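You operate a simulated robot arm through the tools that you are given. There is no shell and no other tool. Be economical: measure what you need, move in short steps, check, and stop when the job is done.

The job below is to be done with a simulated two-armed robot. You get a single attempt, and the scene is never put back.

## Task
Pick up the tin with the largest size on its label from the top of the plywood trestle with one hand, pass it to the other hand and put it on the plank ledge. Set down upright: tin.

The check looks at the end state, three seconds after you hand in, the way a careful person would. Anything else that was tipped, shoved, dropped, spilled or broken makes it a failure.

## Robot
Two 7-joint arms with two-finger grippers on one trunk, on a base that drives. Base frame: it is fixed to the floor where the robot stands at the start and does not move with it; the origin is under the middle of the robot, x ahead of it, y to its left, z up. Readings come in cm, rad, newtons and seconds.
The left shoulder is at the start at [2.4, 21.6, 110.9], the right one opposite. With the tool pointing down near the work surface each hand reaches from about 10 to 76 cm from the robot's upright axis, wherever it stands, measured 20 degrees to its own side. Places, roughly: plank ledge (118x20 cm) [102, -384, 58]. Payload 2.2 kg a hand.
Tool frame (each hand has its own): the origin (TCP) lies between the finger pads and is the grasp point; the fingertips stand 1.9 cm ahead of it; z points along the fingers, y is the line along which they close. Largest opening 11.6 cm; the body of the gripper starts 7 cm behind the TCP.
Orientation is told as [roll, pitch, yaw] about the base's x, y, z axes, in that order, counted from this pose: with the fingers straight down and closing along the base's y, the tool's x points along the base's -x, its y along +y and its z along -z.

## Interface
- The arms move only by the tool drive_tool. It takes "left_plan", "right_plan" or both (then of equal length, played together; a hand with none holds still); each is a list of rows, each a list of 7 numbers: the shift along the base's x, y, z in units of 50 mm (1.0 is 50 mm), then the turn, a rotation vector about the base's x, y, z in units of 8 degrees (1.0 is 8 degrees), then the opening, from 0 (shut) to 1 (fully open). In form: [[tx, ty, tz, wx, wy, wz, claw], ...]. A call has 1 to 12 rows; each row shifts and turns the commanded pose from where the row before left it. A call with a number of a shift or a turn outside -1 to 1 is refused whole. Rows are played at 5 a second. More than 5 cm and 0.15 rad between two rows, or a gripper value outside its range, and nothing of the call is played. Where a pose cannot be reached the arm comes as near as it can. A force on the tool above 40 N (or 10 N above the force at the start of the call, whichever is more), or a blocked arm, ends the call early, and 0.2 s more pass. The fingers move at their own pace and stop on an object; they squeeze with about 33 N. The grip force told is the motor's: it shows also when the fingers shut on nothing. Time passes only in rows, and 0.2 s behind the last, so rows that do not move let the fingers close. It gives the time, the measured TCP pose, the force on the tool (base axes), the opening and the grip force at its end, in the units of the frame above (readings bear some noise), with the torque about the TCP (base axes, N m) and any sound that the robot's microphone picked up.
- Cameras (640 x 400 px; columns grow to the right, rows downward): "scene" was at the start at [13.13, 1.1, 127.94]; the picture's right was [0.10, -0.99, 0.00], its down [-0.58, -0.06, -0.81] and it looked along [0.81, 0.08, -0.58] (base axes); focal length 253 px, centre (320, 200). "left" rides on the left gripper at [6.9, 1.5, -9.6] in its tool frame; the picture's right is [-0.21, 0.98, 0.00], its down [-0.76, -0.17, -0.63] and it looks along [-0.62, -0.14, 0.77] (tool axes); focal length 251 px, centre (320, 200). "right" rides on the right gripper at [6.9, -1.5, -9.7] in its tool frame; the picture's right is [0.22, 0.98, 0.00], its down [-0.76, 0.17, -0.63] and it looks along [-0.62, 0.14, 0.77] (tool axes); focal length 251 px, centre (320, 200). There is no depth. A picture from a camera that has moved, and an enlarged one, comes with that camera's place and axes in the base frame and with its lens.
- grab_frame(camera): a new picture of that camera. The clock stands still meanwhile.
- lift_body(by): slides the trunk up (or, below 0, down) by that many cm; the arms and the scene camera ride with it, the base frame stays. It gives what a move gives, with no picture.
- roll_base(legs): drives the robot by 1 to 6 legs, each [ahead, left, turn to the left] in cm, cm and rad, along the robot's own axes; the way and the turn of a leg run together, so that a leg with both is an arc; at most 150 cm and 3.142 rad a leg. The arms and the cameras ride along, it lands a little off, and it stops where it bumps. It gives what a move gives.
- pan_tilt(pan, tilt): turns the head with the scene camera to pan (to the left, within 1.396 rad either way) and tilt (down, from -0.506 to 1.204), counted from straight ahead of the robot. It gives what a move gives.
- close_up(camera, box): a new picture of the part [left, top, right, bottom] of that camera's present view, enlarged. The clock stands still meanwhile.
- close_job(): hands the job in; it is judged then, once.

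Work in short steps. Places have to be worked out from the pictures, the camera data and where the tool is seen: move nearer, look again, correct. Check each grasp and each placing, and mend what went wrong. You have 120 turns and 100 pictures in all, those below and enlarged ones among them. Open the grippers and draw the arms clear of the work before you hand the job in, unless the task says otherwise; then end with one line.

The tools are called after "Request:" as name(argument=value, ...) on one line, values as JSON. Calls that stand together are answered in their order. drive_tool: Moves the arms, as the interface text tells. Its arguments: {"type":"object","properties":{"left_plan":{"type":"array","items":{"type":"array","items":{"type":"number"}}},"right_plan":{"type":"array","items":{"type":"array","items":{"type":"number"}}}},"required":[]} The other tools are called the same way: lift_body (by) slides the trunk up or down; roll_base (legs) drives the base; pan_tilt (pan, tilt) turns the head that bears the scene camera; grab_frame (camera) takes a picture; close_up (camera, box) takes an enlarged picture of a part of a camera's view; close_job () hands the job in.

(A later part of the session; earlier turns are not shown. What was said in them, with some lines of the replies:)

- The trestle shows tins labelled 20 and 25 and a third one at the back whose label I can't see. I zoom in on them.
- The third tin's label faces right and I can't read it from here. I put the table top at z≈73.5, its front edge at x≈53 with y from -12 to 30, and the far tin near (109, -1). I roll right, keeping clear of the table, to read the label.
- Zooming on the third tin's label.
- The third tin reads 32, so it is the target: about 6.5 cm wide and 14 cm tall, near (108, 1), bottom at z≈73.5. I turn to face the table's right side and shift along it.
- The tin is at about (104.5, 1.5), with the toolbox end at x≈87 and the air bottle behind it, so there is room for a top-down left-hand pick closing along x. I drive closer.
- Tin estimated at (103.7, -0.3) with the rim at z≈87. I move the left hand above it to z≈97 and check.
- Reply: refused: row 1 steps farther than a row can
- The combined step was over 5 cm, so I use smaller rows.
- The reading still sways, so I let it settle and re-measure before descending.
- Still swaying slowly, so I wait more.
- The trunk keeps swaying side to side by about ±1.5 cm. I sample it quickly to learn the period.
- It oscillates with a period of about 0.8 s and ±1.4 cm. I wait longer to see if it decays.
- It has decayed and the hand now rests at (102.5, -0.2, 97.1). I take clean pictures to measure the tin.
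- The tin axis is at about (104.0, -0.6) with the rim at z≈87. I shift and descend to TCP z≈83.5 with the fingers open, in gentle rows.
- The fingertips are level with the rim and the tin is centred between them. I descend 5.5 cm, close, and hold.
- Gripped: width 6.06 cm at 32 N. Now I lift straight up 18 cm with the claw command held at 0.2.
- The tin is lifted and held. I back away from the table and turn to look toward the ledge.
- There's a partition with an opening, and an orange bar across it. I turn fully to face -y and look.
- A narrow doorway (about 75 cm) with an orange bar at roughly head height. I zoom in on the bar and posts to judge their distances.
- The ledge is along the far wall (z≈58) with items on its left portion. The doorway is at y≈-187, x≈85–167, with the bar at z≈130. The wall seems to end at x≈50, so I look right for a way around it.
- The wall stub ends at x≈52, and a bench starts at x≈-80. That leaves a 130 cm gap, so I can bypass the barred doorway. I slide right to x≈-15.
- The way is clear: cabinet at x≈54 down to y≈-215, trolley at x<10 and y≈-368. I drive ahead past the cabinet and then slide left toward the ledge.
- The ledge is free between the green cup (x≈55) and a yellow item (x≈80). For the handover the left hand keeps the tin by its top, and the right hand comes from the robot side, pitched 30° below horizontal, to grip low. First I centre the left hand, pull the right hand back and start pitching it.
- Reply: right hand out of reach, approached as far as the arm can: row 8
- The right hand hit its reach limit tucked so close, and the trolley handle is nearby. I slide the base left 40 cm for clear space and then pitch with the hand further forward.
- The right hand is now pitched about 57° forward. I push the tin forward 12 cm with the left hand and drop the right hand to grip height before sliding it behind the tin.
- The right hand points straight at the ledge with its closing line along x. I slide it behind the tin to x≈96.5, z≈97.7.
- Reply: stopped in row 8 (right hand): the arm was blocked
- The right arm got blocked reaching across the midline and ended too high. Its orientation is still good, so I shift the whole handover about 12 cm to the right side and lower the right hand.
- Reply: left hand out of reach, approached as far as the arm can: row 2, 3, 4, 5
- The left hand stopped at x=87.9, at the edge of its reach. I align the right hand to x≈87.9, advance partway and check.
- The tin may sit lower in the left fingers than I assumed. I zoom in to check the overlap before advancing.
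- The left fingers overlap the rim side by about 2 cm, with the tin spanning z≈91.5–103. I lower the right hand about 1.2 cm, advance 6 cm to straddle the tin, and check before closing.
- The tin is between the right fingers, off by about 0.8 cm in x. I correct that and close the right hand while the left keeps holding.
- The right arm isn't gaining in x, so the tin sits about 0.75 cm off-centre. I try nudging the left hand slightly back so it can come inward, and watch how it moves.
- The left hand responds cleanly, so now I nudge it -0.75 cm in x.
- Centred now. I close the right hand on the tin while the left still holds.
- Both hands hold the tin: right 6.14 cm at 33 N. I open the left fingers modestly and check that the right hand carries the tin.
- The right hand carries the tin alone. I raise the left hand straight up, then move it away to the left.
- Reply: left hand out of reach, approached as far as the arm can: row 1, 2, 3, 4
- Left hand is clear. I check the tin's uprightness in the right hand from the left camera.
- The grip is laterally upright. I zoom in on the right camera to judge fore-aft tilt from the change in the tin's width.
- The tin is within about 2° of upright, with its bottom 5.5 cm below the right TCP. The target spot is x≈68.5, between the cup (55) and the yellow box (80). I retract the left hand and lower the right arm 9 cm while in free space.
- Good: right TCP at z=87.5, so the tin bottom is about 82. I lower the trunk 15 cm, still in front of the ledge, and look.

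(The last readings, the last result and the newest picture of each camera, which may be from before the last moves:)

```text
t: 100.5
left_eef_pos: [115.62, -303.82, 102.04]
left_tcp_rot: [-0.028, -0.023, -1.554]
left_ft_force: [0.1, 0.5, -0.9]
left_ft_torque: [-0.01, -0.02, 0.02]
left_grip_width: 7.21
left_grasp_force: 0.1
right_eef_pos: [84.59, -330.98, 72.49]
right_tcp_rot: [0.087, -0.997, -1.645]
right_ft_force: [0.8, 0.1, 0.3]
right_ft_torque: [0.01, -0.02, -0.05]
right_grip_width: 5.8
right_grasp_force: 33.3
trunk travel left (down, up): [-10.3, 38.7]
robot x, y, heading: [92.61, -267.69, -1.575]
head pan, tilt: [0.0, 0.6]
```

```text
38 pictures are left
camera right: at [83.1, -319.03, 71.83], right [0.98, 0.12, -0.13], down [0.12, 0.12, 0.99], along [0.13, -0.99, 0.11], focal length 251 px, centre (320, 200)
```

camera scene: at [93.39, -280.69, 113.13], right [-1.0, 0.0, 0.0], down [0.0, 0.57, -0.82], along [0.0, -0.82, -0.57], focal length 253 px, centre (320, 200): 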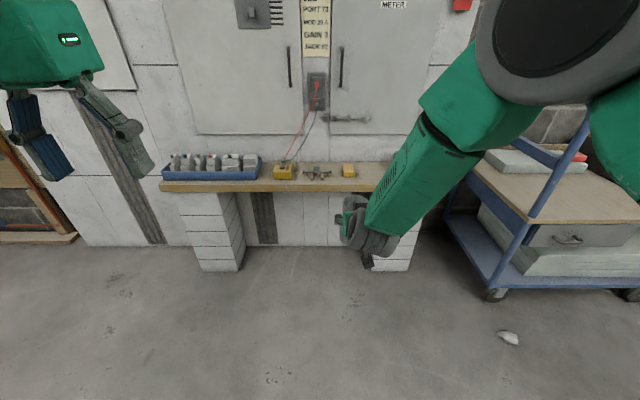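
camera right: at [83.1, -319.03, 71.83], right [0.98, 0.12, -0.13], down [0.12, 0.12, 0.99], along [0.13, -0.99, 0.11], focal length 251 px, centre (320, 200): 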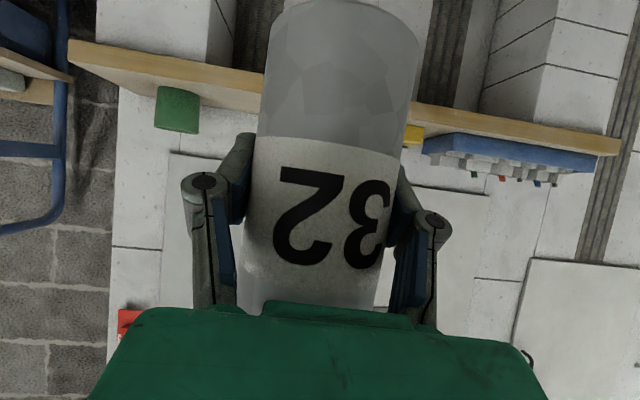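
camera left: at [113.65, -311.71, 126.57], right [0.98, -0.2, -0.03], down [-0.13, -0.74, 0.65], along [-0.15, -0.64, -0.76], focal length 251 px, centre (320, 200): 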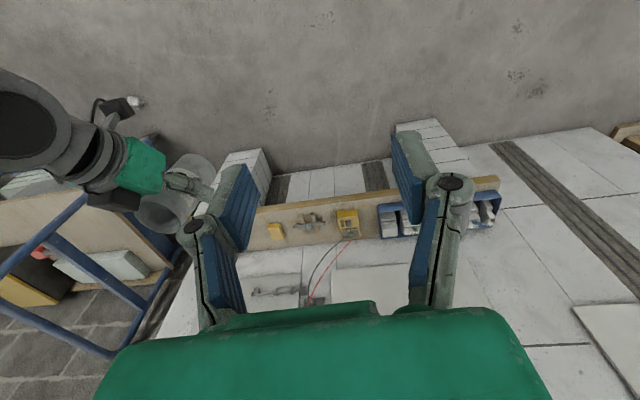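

The ledge top measures z≈57–58. The free gap runs from the cup edge (62) to the yellow box (77.6), so I target x≈69.8. I move the base right 14.6 and ahead 30, then recheck.

Request:
roll_base(legs=[[0, -14.6, 0], [30, 0, 0]])

Request:
drive_tool(right_plan=[[0, 0, 0, 0, 0, 0, 0.2], [0, 0, 0, 0, 0, 0, 0.2], [0, 0, 0, 0, 0, 0, 0.2], [0, 0, 0, 0, 0, 0, 0.2], [0, 0, 0, 0, 0, 0, 0.2], [0, 0, 0, 0, 0, 0, 0.2], [0, 0, 0, 0, 0, 0, 0.2], [0, 0, 0, 0, 0, 0, 0.2], [0, 0, 0, 0, 0, 0, 0.2], [0, 0, 0, 0, 0, 0, 0.2]])

Request:
grab_frame(camera="right")

Request:
grab_frame(camera="scene")

```text
t: 103.5
left_eef_pos: [99.54, -334.31, 102.2]
left_tcp_rot: [-0.017, -0.021, -1.554]
left_ft_force: [-1.3, -0.2, 0.6]
left_ft_torque: [0.02, -0.1, 0.0]
left_grip_width: 7.18
left_grasp_force: 0.1
right_eef_pos: [68.62, -361.5, 72.39]
right_tcp_rot: [0.106, -0.993, -1.662]
right_ft_force: [-0.3, -0.3, 0.5]
right_ft_torque: [0.0, -0.04, 0.06]
right_grip_width: 5.8
right_grasp_force: 33.3
trunk travel left (down, up): [-10.3, 38.7]
robot x, y, heading: [77.67, -298.11, -1.571]
head pan, tilt: [0.0, 0.6]
```

```text
t: 105.7
left_eef_pos: [100.53, -333.94, 102.17]
left_tcp_rot: [-0.027, -0.025, -1.554]
left_ft_force: [-0.7, -0.4, -0.6]
left_ft_torque: [0.01, 0.04, 0.03]
left_grip_width: 7.17
left_grasp_force: 0.0
right_eef_pos: [69.62, -361.07, 72.5]
right_tcp_rot: [0.093, -0.998, -1.646]
right_ft_force: [0.8, 0.0, 0.5]
right_ft_torque: [0.03, 0.03, -0.01]
right_grip_width: 5.78
right_grasp_force: 32.9
trunk travel left (down, up): [-10.3, 38.7]
robot x, y, heading: [78.19, -298.21, -1.575]
head pan, tilt: [0.0, 0.6]
```

```text
37 pictures are left
camera right: at [68.14, -349.28, 71.9], right [0.98, 0.12, -0.13], down [0.12, 0.12, 0.99], along [0.13, -0.99, 0.11], focal length 251 px, centre (320, 200)
```

right: 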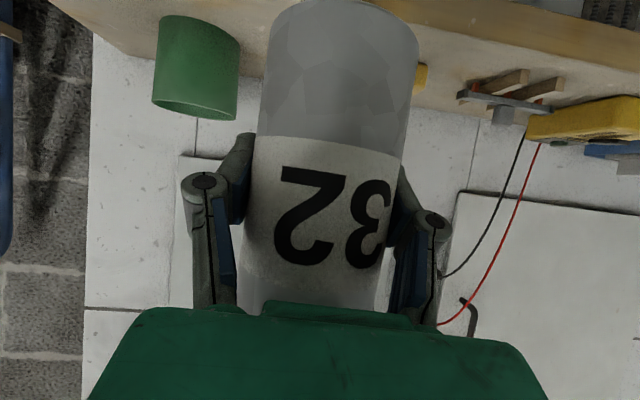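

```text
36 pictures are left
camera scene: at [79.58, -311.12, 113.11], right [-1.0, 0.0, 0.01], down [-0.01, 0.57, -0.82], along [-0.01, -0.82, -0.57], focal length 253 px, centre (320, 200)
```

scene: 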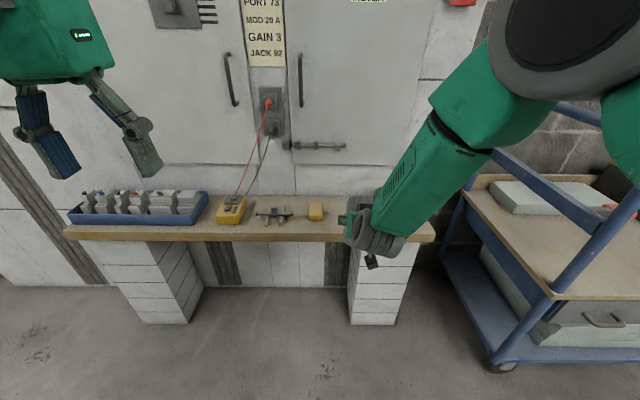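

The gap is x 61–77.6 and the TCP sits at 69.6, well centred. I roll ahead 22 cm to bring the tin over the ledge, with its bottom about 9 cm above it.

Request:
roll_base(legs=[[11, 0, 0], [10.5, 0, 0]])

Request:
drive_tool(right_plan=[[0, 0, 0, 0, 0, 0, 0.2], [0, 0, 0, 0, 0, 0, 0.2], [0, 0, 0, 0, 0, 0, 0.2], [0, 0, 0, 0, 0, 0, 0.2], [0, 0, 0, 0, 0, 0, 0.2], [0, 0, 0, 0, 0, 0, 0.2], [0, 0, 0, 0, 0, 0, 0.2], [0, 0, 0, 0, 0, 0, 0.2], [0, 0, 0, 0, 0, 0, 0.2], [0, 0, 0, 0, 0, 0, 0.2], [0, 0, 0, 0, 0, 0, 0.2], [0, 0, 0, 0, 0, 0, 0.2]])

Request:
grab_frame(camera="right")

Request:
grab_frame(camera="scene")

Request:
grab_frame(camera="left")

```text
t: 107.7
left_eef_pos: [98.31, -355.71, 102.33]
left_tcp_rot: [-0.01, -0.024, -1.554]
left_ft_force: [0.8, -1.2, -0.7]
left_ft_torque: [0.03, -0.01, -0.01]
left_grip_width: 7.2
left_grasp_force: 0.0
right_eef_pos: [67.81, -382.77, 72.19]
right_tcp_rot: [0.12, -0.993, -1.676]
right_ft_force: [-0.9, 0.1, 0.4]
right_ft_torque: [-0.04, -0.05, 0.01]
right_grip_width: 5.74
right_grasp_force: 32.6
trunk travel left (down, up): [-10.3, 38.7]
robot x, y, heading: [78.0, -319.81, -1.574]
head pan, tilt: [0.0, 0.6]
```

```text
t: 110.3
left_eef_pos: [99.08, -355.35, 102.44]
left_tcp_rot: [-0.016, -0.026, -1.556]
left_ft_force: [-0.3, 0.6, -0.3]
left_ft_torque: [-0.03, 0.01, 0.01]
left_grip_width: 7.18
left_grasp_force: 0.0
right_eef_pos: [68.28, -382.44, 72.48]
right_tcp_rot: [0.107, -0.995, -1.666]
right_ft_force: [0.0, 0.9, -0.3]
right_ft_torque: [-0.02, 0.01, -0.02]
right_grip_width: 5.78
right_grasp_force: 32.9
trunk travel left (down, up): [-10.3, 38.7]
robot x, y, heading: [77.74, -319.62, -1.578]
head pan, tilt: [0.0, 0.6]
```

```text
35 pictures are left
camera right: at [66.82, -370.57, 71.88], right [0.99, 0.11, -0.12], down [0.11, 0.12, 0.99], along [0.12, -0.99, 0.11], focal length 251 px, centre (320, 200)
```

right: 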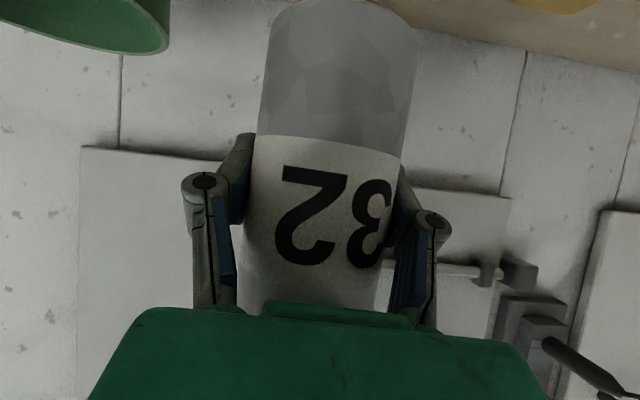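

```text
34 pictures are left
camera scene: at [77.86, -332.61, 113.12], right [-1.0, 0.0, 0.0], down [0.0, 0.57, -0.82], along [0.0, -0.82, -0.57], focal length 253 px, centre (320, 200)
```

scene: 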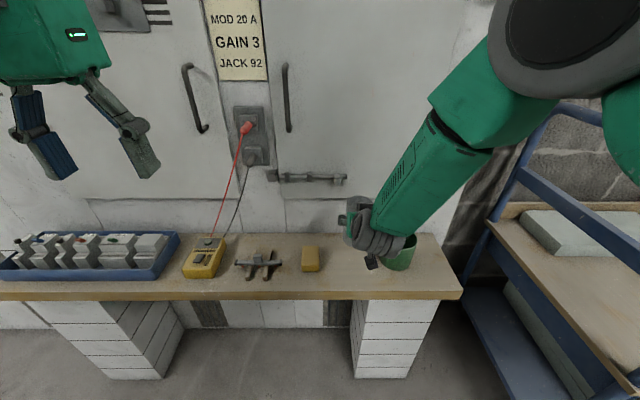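

```text
33 pictures are left
camera left: at [100.58, -347.98, 112.01], right [0.98, -0.2, -0.01], down [-0.14, -0.74, 0.66], along [-0.14, -0.64, -0.76], focal length 251 px, centre (320, 200)
```

left: 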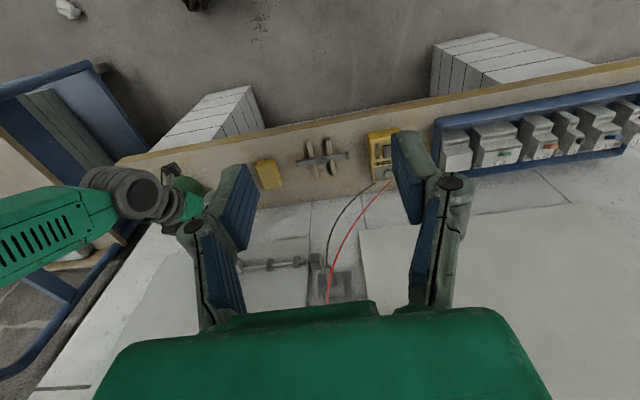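

The tin is over the ledge (y≈-381 on a ledge spanning -371.5 to -394), but a little close to the cup. I shift the right hand +1.4 cm in x and lower 3 cm.

Request:
drive_tool(right_plan=[[0.14, 0, 0, 0, 0, 0, 0.2], [0.14, 0, 0, 0, 0, 0, 0.2], [0, 0, 0, 0, 0, 0, 0.2], [0, 0, 0, 0, 0, 0, 0.2], [0, 0, 0, 0, 0, 0, 0.2]])

Request:
lift_body(by=-4)

Request:
grab_frame(camera="right")

```text
t: 111.5
left_eef_pos: [99.02, -355.33, 102.38]
left_tcp_rot: [-0.015, -0.027, -1.554]
left_ft_force: [0.4, -0.1, 0.0]
left_ft_torque: [0.03, 0.0, -0.01]
left_grip_width: 7.2
left_grasp_force: 0.2
right_eef_pos: [69.63, -382.62, 72.47]
right_tcp_rot: [0.109, -0.997, -1.666]
right_ft_force: [0.1, -0.3, -0.2]
right_ft_torque: [0.03, -0.01, 0.04]
right_grip_width: 5.77
right_grasp_force: 33.1
trunk travel left (down, up): [-10.3, 38.7]
robot x, y, heading: [77.71, -319.76, -1.582]
head pan, tilt: [0.0, 0.6]
```

```text
t: 112.3
left_eef_pos: [98.95, -355.35, 98.41]
left_tcp_rot: [-0.017, -0.027, -1.554]
left_ft_force: [0.0, -0.2, 0.6]
left_ft_torque: [-0.03, -0.04, -0.02]
left_grip_width: 7.22
left_grasp_force: 0.1
right_eef_pos: [69.65, -382.4, 68.59]
right_tcp_rot: [0.111, -0.999, -1.666]
right_ft_force: [-0.4, -0.4, -0.3]
right_ft_torque: [0.01, 0.03, 0.01]
right_grip_width: 5.77
right_grasp_force: 33.2
trunk travel left (down, up): [-6.3, 42.7]
robot x, y, heading: [77.79, -319.75, -1.573]
head pan, tilt: [0.0, 0.6]
```

```text
32 pictures are left
camera right: at [68.23, -370.58, 67.95], right [0.99, 0.11, -0.12], down [0.11, 0.12, 0.99], along [0.12, -0.99, 0.11], focal length 251 px, centre (320, 200)
```

right: 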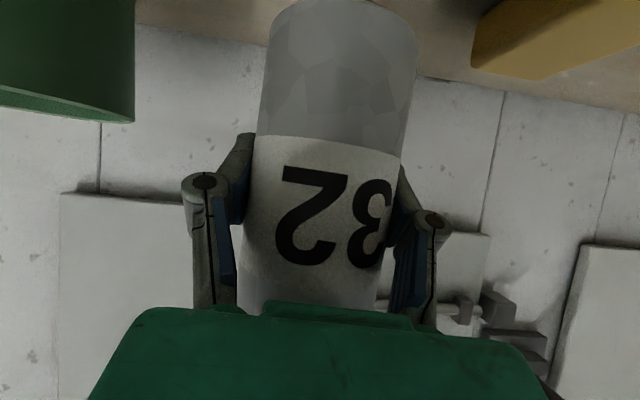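

The tin is about 5.5 cm above the ledge, with the cup and yellow box clear on either side. I lower the trunk 3.5 cm, then creep down with the arm watching force.

Request:
lift_body(by=-3.5)

Request:
drive_tool(right_plan=[[0, 0, -0.08, 0, 0, 0, 0.2], [0, 0, -0.08, 0, 0, 0, 0.2], [0, 0, 0, 0, 0, 0, 0.2]])

Request:
grab_frame(camera="right")

Request:
close_up(camera="left", box=[100, 90, 300, 250])

```text
t: 113.1
left_eef_pos: [98.98, -355.27, 94.91]
left_tcp_rot: [-0.015, -0.027, -1.556]
left_ft_force: [0.6, 0.2, 1.3]
left_ft_torque: [-0.03, -0.03, 0.01]
left_grip_width: 7.21
left_grasp_force: 0.1
right_eef_pos: [69.65, -382.52, 65.1]
right_tcp_rot: [0.108, -0.999, -1.667]
right_ft_force: [-0.1, 0.7, -0.7]
right_ft_torque: [-0.02, 0.0, 0.0]
right_grip_width: 5.73
right_grasp_force: 33.4
trunk travel left (down, up): [-2.8, 46.2]
robot x, y, heading: [77.38, -319.57, -1.572]
head pan, tilt: [0.0, 0.6]
```

```text
t: 113.9
left_eef_pos: [98.91, -355.38, 94.88]
left_tcp_rot: [-0.015, -0.028, -1.554]
left_ft_force: [0.1, 0.1, 0.1]
left_ft_torque: [-0.04, 0.01, 0.02]
left_grip_width: 7.21
left_grasp_force: 0.0
right_eef_pos: [69.65, -382.45, 64.26]
right_tcp_rot: [0.107, -0.998, -1.667]
right_ft_force: [0.5, -0.1, 0.2]
right_ft_torque: [0.02, -0.01, 0.0]
right_grip_width: 5.76
right_grasp_force: 32.3
trunk travel left (down, up): [-2.8, 46.2]
robot x, y, heading: [77.87, -319.92, -1.574]
head pan, tilt: [0.0, 0.6]
```

```text
31 pictures are left
camera right: at [68.32, -370.58, 63.65], right [0.99, 0.11, -0.12], down [0.11, 0.12, 0.99], along [0.12, -0.99, 0.11], focal length 251 px, centre (320, 200)
```

right: 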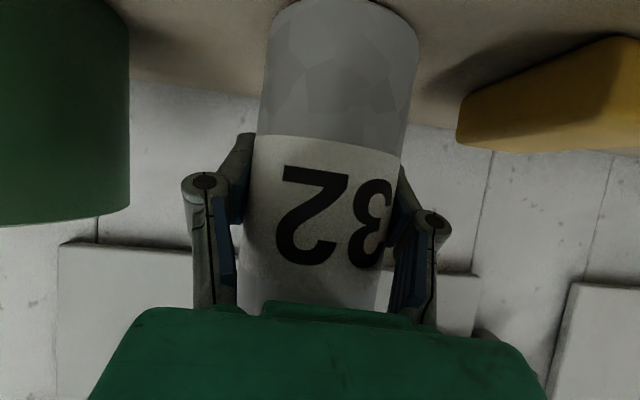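

```text
2.50 times, centred on (200, 170) of left
camera zoom: at [100.57, -347.97, 104.52], right [0.98, -0.2, -0.01], down [-0.14, -0.74, 0.66], along [-0.14, -0.64, -0.76], focal length 629 px, centre (620, 275)
```

zoom: 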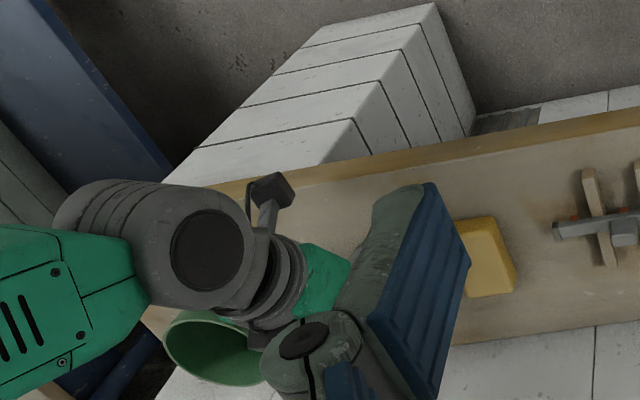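

Still no contact at z=64.3. I keep creeping down in 0.3 cm rows.

Request:
drive_tool(right_plan=[[0, 0, -0.06, 0, 0, 0, 0.2], [0, 0, -0.06, 0, 0, 0, 0.2], [0, 0, 0, 0, 0, 0, 0.2]])

Request:
drive_tool(right_plan=[[0, 0, -0.06, 0, 0, 0, 0.2], [0, 0, 0, 0, 0, 0, 0.2]])

```text
t: 114.7
left_eef_pos: [99.06, -355.26, 94.91]
left_tcp_rot: [-0.015, -0.029, -1.554]
left_ft_force: [-0.3, 0.2, -0.4]
left_ft_torque: [0.01, 0.0, 0.02]
left_grip_width: 7.21
left_grasp_force: 0.0
right_eef_pos: [69.64, -382.58, 63.8]
right_tcp_rot: [0.109, -1.003, -1.668]
right_ft_force: [-0.6, -1.4, 17.5]
right_ft_torque: [0.24, 0.49, 0.01]
right_grip_width: 5.72
right_grasp_force: 32.4
trunk travel left (down, up): [-2.8, 46.2]
robot x, y, heading: [77.84, -319.49, -1.575]
head pan, tilt: [0.0, 0.6]
```

```text
t: 115.3
left_eef_pos: [99.0, -355.34, 94.87]
left_tcp_rot: [-0.017, -0.029, -1.554]
left_ft_force: [0.8, -0.2, -0.2]
left_ft_torque: [-0.04, 0.0, 0.04]
left_grip_width: 7.18
left_grasp_force: 0.0
right_eef_pos: [69.63, -382.42, 63.48]
right_tcp_rot: [0.109, -1.003, -1.666]
right_ft_force: [-1.0, -1.8, 24.5]
right_ft_torque: [0.33, 0.66, 0.11]
right_grip_width: 5.52
right_grasp_force: 33.1
trunk travel left (down, up): [-2.8, 46.2]
robot x, y, heading: [77.56, -319.65, -1.577]
head pan, tilt: [0.0, 0.6]
```

Contact at z≈63.8, and the torque shows the -x edge of the tin touching first, so it is slightly tilted. I back up 0.4 cm, rotate about +y by about 2.5°, and touch again.

Request:
drive_tool(right_plan=[[0, 0, 0.1, 0, 0, 0, 0.2], [0, 0, 0, 0, 0.3, 0, 0.2], [0, 0, 0, 0, 0, 0, 0.2]])

Request:
close_up(camera="right", box=[200, 0, 440, 150])

Request:
drive_tool(right_plan=[[0, 0, -0.05, 0, 0, 0, 0.2], [0, 0, 0, 0, 0, 0, 0.2]])

```text
t: 116.1
left_eef_pos: [99.04, -355.37, 94.95]
left_tcp_rot: [-0.017, -0.026, -1.554]
left_ft_force: [-0.3, 0.4, 0.4]
left_ft_torque: [0.02, -0.03, -0.07]
left_grip_width: 7.19
left_grasp_force: 0.1
right_eef_pos: [69.68, -382.41, 63.68]
right_tcp_rot: [0.031, -0.997, -1.602]
right_ft_force: [-0.7, -0.4, -0.1]
right_ft_torque: [0.0, -0.01, -0.02]
right_grip_width: 5.52
right_grasp_force: 32.3
trunk travel left (down, up): [-2.8, 46.2]
robot x, y, heading: [77.58, -319.6, -1.576]
head pan, tilt: [0.0, 0.6]
```

```text
2.67 times, centred on (320, 75) of right
camera zoom: at [68.23, -370.46, 63.24], right [0.98, 0.11, -0.16], down [0.15, 0.12, 0.98], along [0.13, -0.99, 0.1], focal length 670 px, centre (320, 533)
```

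zoom: 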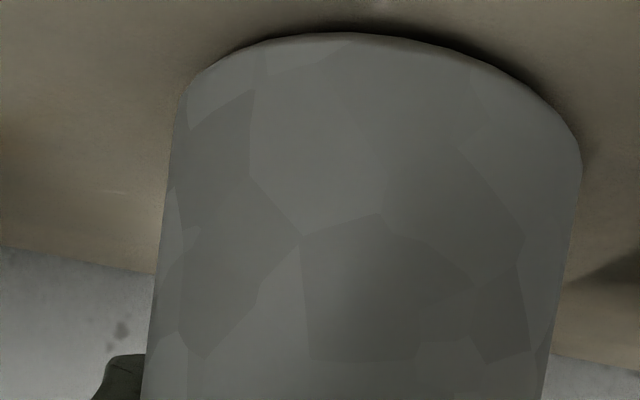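

```text
t: 116.7
left_eef_pos: [99.0, -355.43, 94.87]
left_tcp_rot: [-0.016, -0.027, -1.555]
left_ft_force: [-0.5, 0.5, -0.2]
left_ft_torque: [-0.01, -0.02, -0.03]
left_grip_width: 7.18
left_grasp_force: 0.1
right_eef_pos: [69.77, -382.39, 63.68]
right_tcp_rot: [0.03, -1.0, -1.601]
right_ft_force: [0.4, -0.5, 0.6]
right_ft_torque: [0.0, 0.01, 0.01]
right_grip_width: 5.51
right_grasp_force: 33.0
trunk travel left (down, up): [-2.8, 46.2]
robot x, y, heading: [77.7, -319.45, -1.573]
head pan, tilt: [0.0, 0.6]
```

Free of contact and better aligned. I lower another 0.25 cm per step until contact.

Request:
drive_tool(right_plan=[[0, 0, -0.05, 0, 0, 0, 0.2], [0, 0, 0, 0, 0, 0, 0.2]])

Request:
close_up(camera="right", box=[200, 0, 440, 150])

```text
t: 117.3
left_eef_pos: [99.0, -355.16, 94.89]
left_tcp_rot: [-0.016, -0.028, -1.555]
left_ft_force: [-0.1, 0.5, 0.0]
left_ft_torque: [0.01, 0.05, 0.03]
left_grip_width: 7.19
left_grasp_force: 0.1
right_eef_pos: [69.7, -382.48, 63.48]
right_tcp_rot: [0.034, -1.004, -1.601]
right_ft_force: [-0.8, 0.9, 9.4]
right_ft_torque: [0.32, -0.18, 0.03]
right_grip_width: 5.51
right_grasp_force: 33.3
trunk travel left (down, up): [-2.8, 46.2]
robot x, y, heading: [77.79, -319.72, -1.579]
head pan, tilt: [0.0, 0.6]
```

```text
2.67 times, centred on (320, 75) of right
camera zoom: at [68.25, -370.55, 62.94], right [0.98, 0.11, -0.16], down [0.15, 0.13, 0.98], along [0.13, -0.99, 0.11], focal length 670 px, centre (320, 533)
```

zoom: 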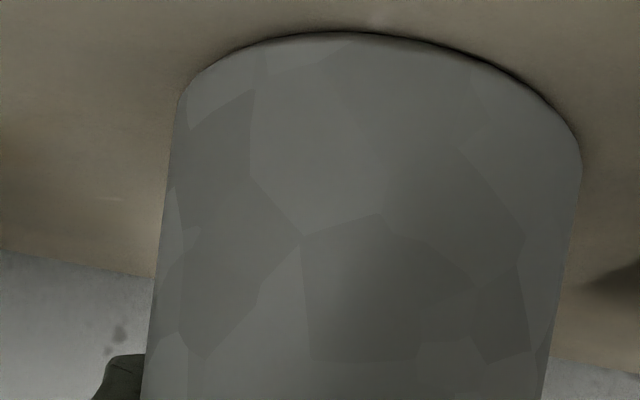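

Light, nearly flat contact at 9 N. I release gently to about 7.5 cm opening and check the tin.

Request:
drive_tool(right_plan=[[0, 0, 0, 0, 0, 0, 0.5], [0, 0, 0, 0, 0, 0, 0.55], [0, 0, 0, 0, 0, 0, 0.6], [0, 0, 0, 0, 0, 0, 0.65], [0, 0, 0, 0, 0, 0, 0.65]])

Request:
grab_frame(camera="right")

```text
t: 118.5
left_eef_pos: [98.99, -355.37, 94.75]
left_tcp_rot: [-0.015, -0.025, -1.557]
left_ft_force: [0.1, -0.4, 0.3]
left_ft_torque: [0.01, -0.01, 0.01]
left_grip_width: 7.2
left_grasp_force: 0.1
right_eef_pos: [69.76, -382.49, 63.47]
right_tcp_rot: [0.03, -1.002, -1.603]
right_ft_force: [0.0, 0.5, -0.1]
right_ft_torque: [-0.01, 0.0, -0.02]
right_grip_width: 7.57
right_grasp_force: 0.1
trunk travel left (down, up): [-2.8, 46.2]
robot x, y, heading: [77.5, -319.9, -1.577]
head pan, tilt: [0.0, 0.6]
```

```text
27 pictures are left
camera right: at [68.23, -370.52, 62.82], right [0.98, 0.11, -0.16], down [0.15, 0.12, 0.98], along [0.13, -0.99, 0.1], focal length 251 px, centre (320, 200)
```

right: 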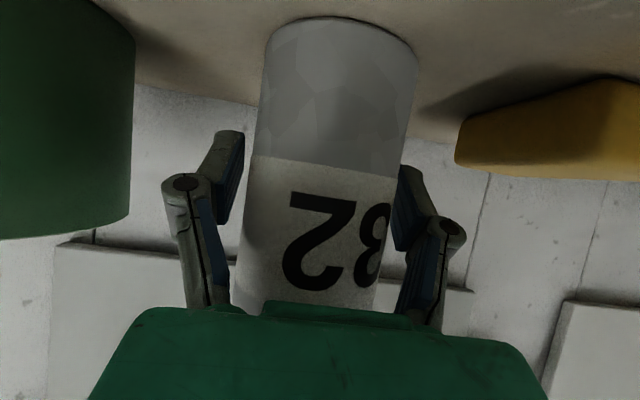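

The tin stands free, sitting about 0.35 cm toward the +x finger. I centre the hand, open slightly more and back straight out along +y in small rows.

Request:
drive_tool(right_plan=[[0.06, 0, 0, 0, 0, 0, 0.7], [0, 0, 0, 0, 0, 0, 0.7], [0, 0.2, 0.02, 0, 0, 0, 0.7], [0, 0.3, 0.03, 0, 0, 0, 0.7], [0, 0.3, 0.03, 0, 0, 0, 0.7], [0, 0.3, 0.03, 0, 0, 0, 0.7], [0, 0.3, 0.03, 0, 0, 0, 0.7], [0, 0.3, 0.03, 0, 0, 0, 0.7], [0, 0.2, 0.03, 0, 0, 0, 0.7]])

Request:
grab_frame(camera="right")

Request:
grab_frame(camera="scene")

```text
t: 120.7
left_eef_pos: [98.93, -355.05, 94.97]
left_tcp_rot: [-0.014, -0.03, -1.556]
left_ft_force: [0.7, 0.1, 0.0]
left_ft_torque: [0.01, -0.02, 0.01]
left_grip_width: 7.2
left_grasp_force: 0.1
right_eef_pos: [68.2, -372.17, 61.57]
right_tcp_rot: [0.061, -0.943, -1.666]
right_ft_force: [-0.2, -0.1, 1.0]
right_ft_torque: [-0.02, -0.01, 0.02]
right_grip_width: 8.14
right_grasp_force: 0.0
trunk travel left (down, up): [-2.8, 46.2]
robot x, y, heading: [77.41, -319.58, -1.576]
head pan, tilt: [0.0, 0.6]
stopped in row 9 (right hand): the arm was blocked; the commanded pose is now the measured one
```

```text
26 pictures are left
camera right: at [67.23, -360.17, 61.81], right [0.99, 0.08, -0.14], down [0.13, 0.06, 0.99], along [0.09, -0.99, 0.05], focal length 251 px, centre (320, 200)
```

right: 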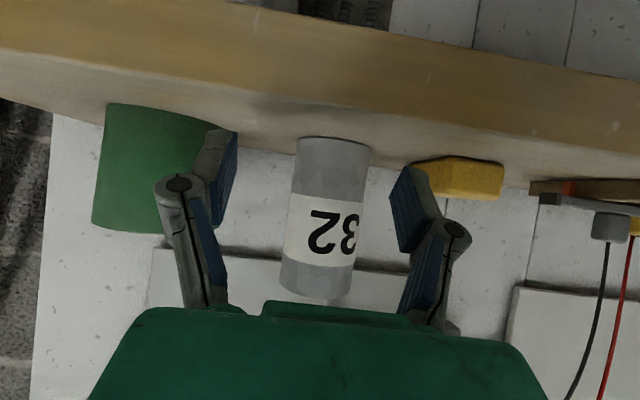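

```text
25 pictures are left
camera scene: at [77.87, -332.51, 105.63], right [-1.0, 0.0, 0.0], down [0.0, 0.57, -0.82], along [0.0, -0.82, -0.57], focal length 253 px, centre (320, 200)
```

scene: 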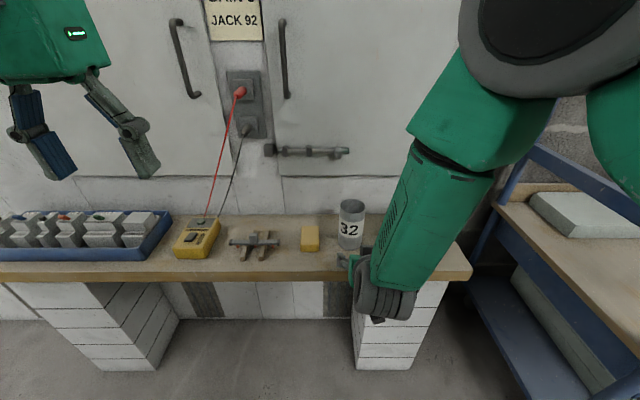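

The tin stands upright on the ledge and the fingers are clear. The arm hit its limit, so I back the base straight away and then check.

Request:
roll_base(legs=[[-12, 0, 0], [-15, 0, 0]])

Request:
grab_frame(camera="scene")

Request:
grab_frame(camera="right")

```text
t: 122.9
left_eef_pos: [99.01, -327.33, 95.1]
left_tcp_rot: [-0.016, -0.032, -1.554]
left_ft_force: [-0.1, 0.1, 0.5]
left_ft_torque: [-0.07, -0.01, 0.03]
left_grip_width: 7.16
left_grasp_force: 0.1
right_eef_pos: [68.29, -344.64, 61.99]
right_tcp_rot: [0.063, -0.947, -1.668]
right_ft_force: [0.5, -0.2, -0.1]
right_ft_torque: [0.01, 0.0, -0.03]
right_grip_width: 8.13
right_grasp_force: 0.1
trunk travel left (down, up): [-2.8, 46.2]
robot x, y, heading: [77.77, -292.01, -1.576]
head pan, tilt: [0.0, 0.6]
```

```text
24 pictures are left
camera scene: at [77.99, -304.87, 105.64], right [-1.0, 0.0, 0.0], down [0.0, 0.57, -0.82], along [-0.01, -0.82, -0.57], focal length 253 px, centre (320, 200)
```

scene: 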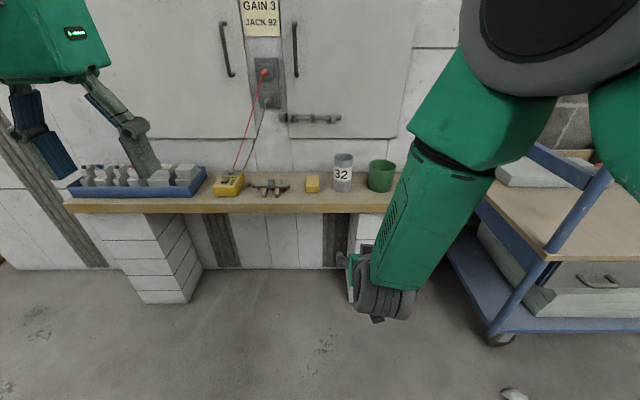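

```text
23 pictures are left
camera right: at [67.39, -332.65, 61.99], right [0.99, 0.08, -0.14], down [0.13, 0.07, 0.99], along [0.09, -0.99, 0.05], focal length 251 px, centre (320, 200)
```

right: 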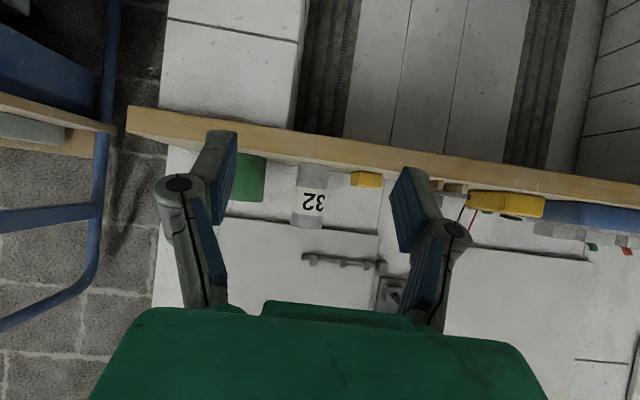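

Tin "32" stands upright on the ledge between the cup and the yellow box, and nothing else was disturbed. I open both grippers in free space and finish.

Request:
drive_tool(left_plan=[[0, 0, 0, 0, 0, 0, 1], [0, 0, 0, 0, 0, 0, 1], [0, 0, 0, 0, 0, 0, 1]], right_plan=[[0, 0, 0, 0, 0, 0, 1], [0, 0, 0, 0, 0, 0, 1], [0, 0, 0, 0, 0, 0, 1]])

Request:
close_up(camera="scene", box=[200, 130, 420, 230])

```text
t: 123.7
left_eef_pos: [98.92, -327.24, 95.12]
left_tcp_rot: [-0.013, -0.032, -1.553]
left_ft_force: [-0.3, 0.0, -0.1]
left_ft_torque: [-0.01, 0.0, 0.05]
left_grip_width: 11.61
left_grasp_force: 0.0
right_eef_pos: [68.14, -344.6, 61.9]
right_tcp_rot: [0.066, -0.949, -1.675]
right_ft_force: [0.7, -0.9, 0.5]
right_ft_torque: [0.0, 0.02, 0.0]
right_grip_width: 11.62
right_grasp_force: 0.0
trunk travel left (down, up): [-2.8, 46.2]
robot x, y, heading: [77.78, -291.93, -1.573]
head pan, tilt: [0.0, 0.6]
```

```text
2.91 times, centred on (310, 180) of scene
camera zoom: at [77.98, -304.98, 105.63], right [-1.0, 0.0, 0.0], down [0.0, 0.57, -0.82], along [-0.01, -0.82, -0.57], focal length 736 px, centre (349, 258)
```

zoom: 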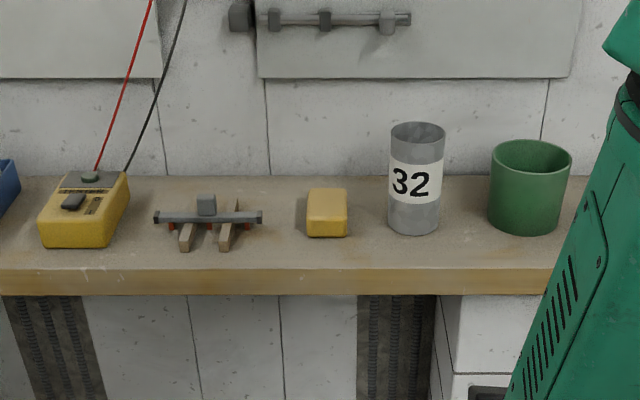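

The close-up shows the tin upright with everything around it in place, and both hands are open and clear. I hand in.

Request:
close_job()

```text
The job is handed in.
```

The tin labelled 32, the largest of the three on the trestle, was picked up with the left hand, passed to the right, and now stands upright on the plank ledge; nothing else looked disturbed in the pictures, and the job is handed in.
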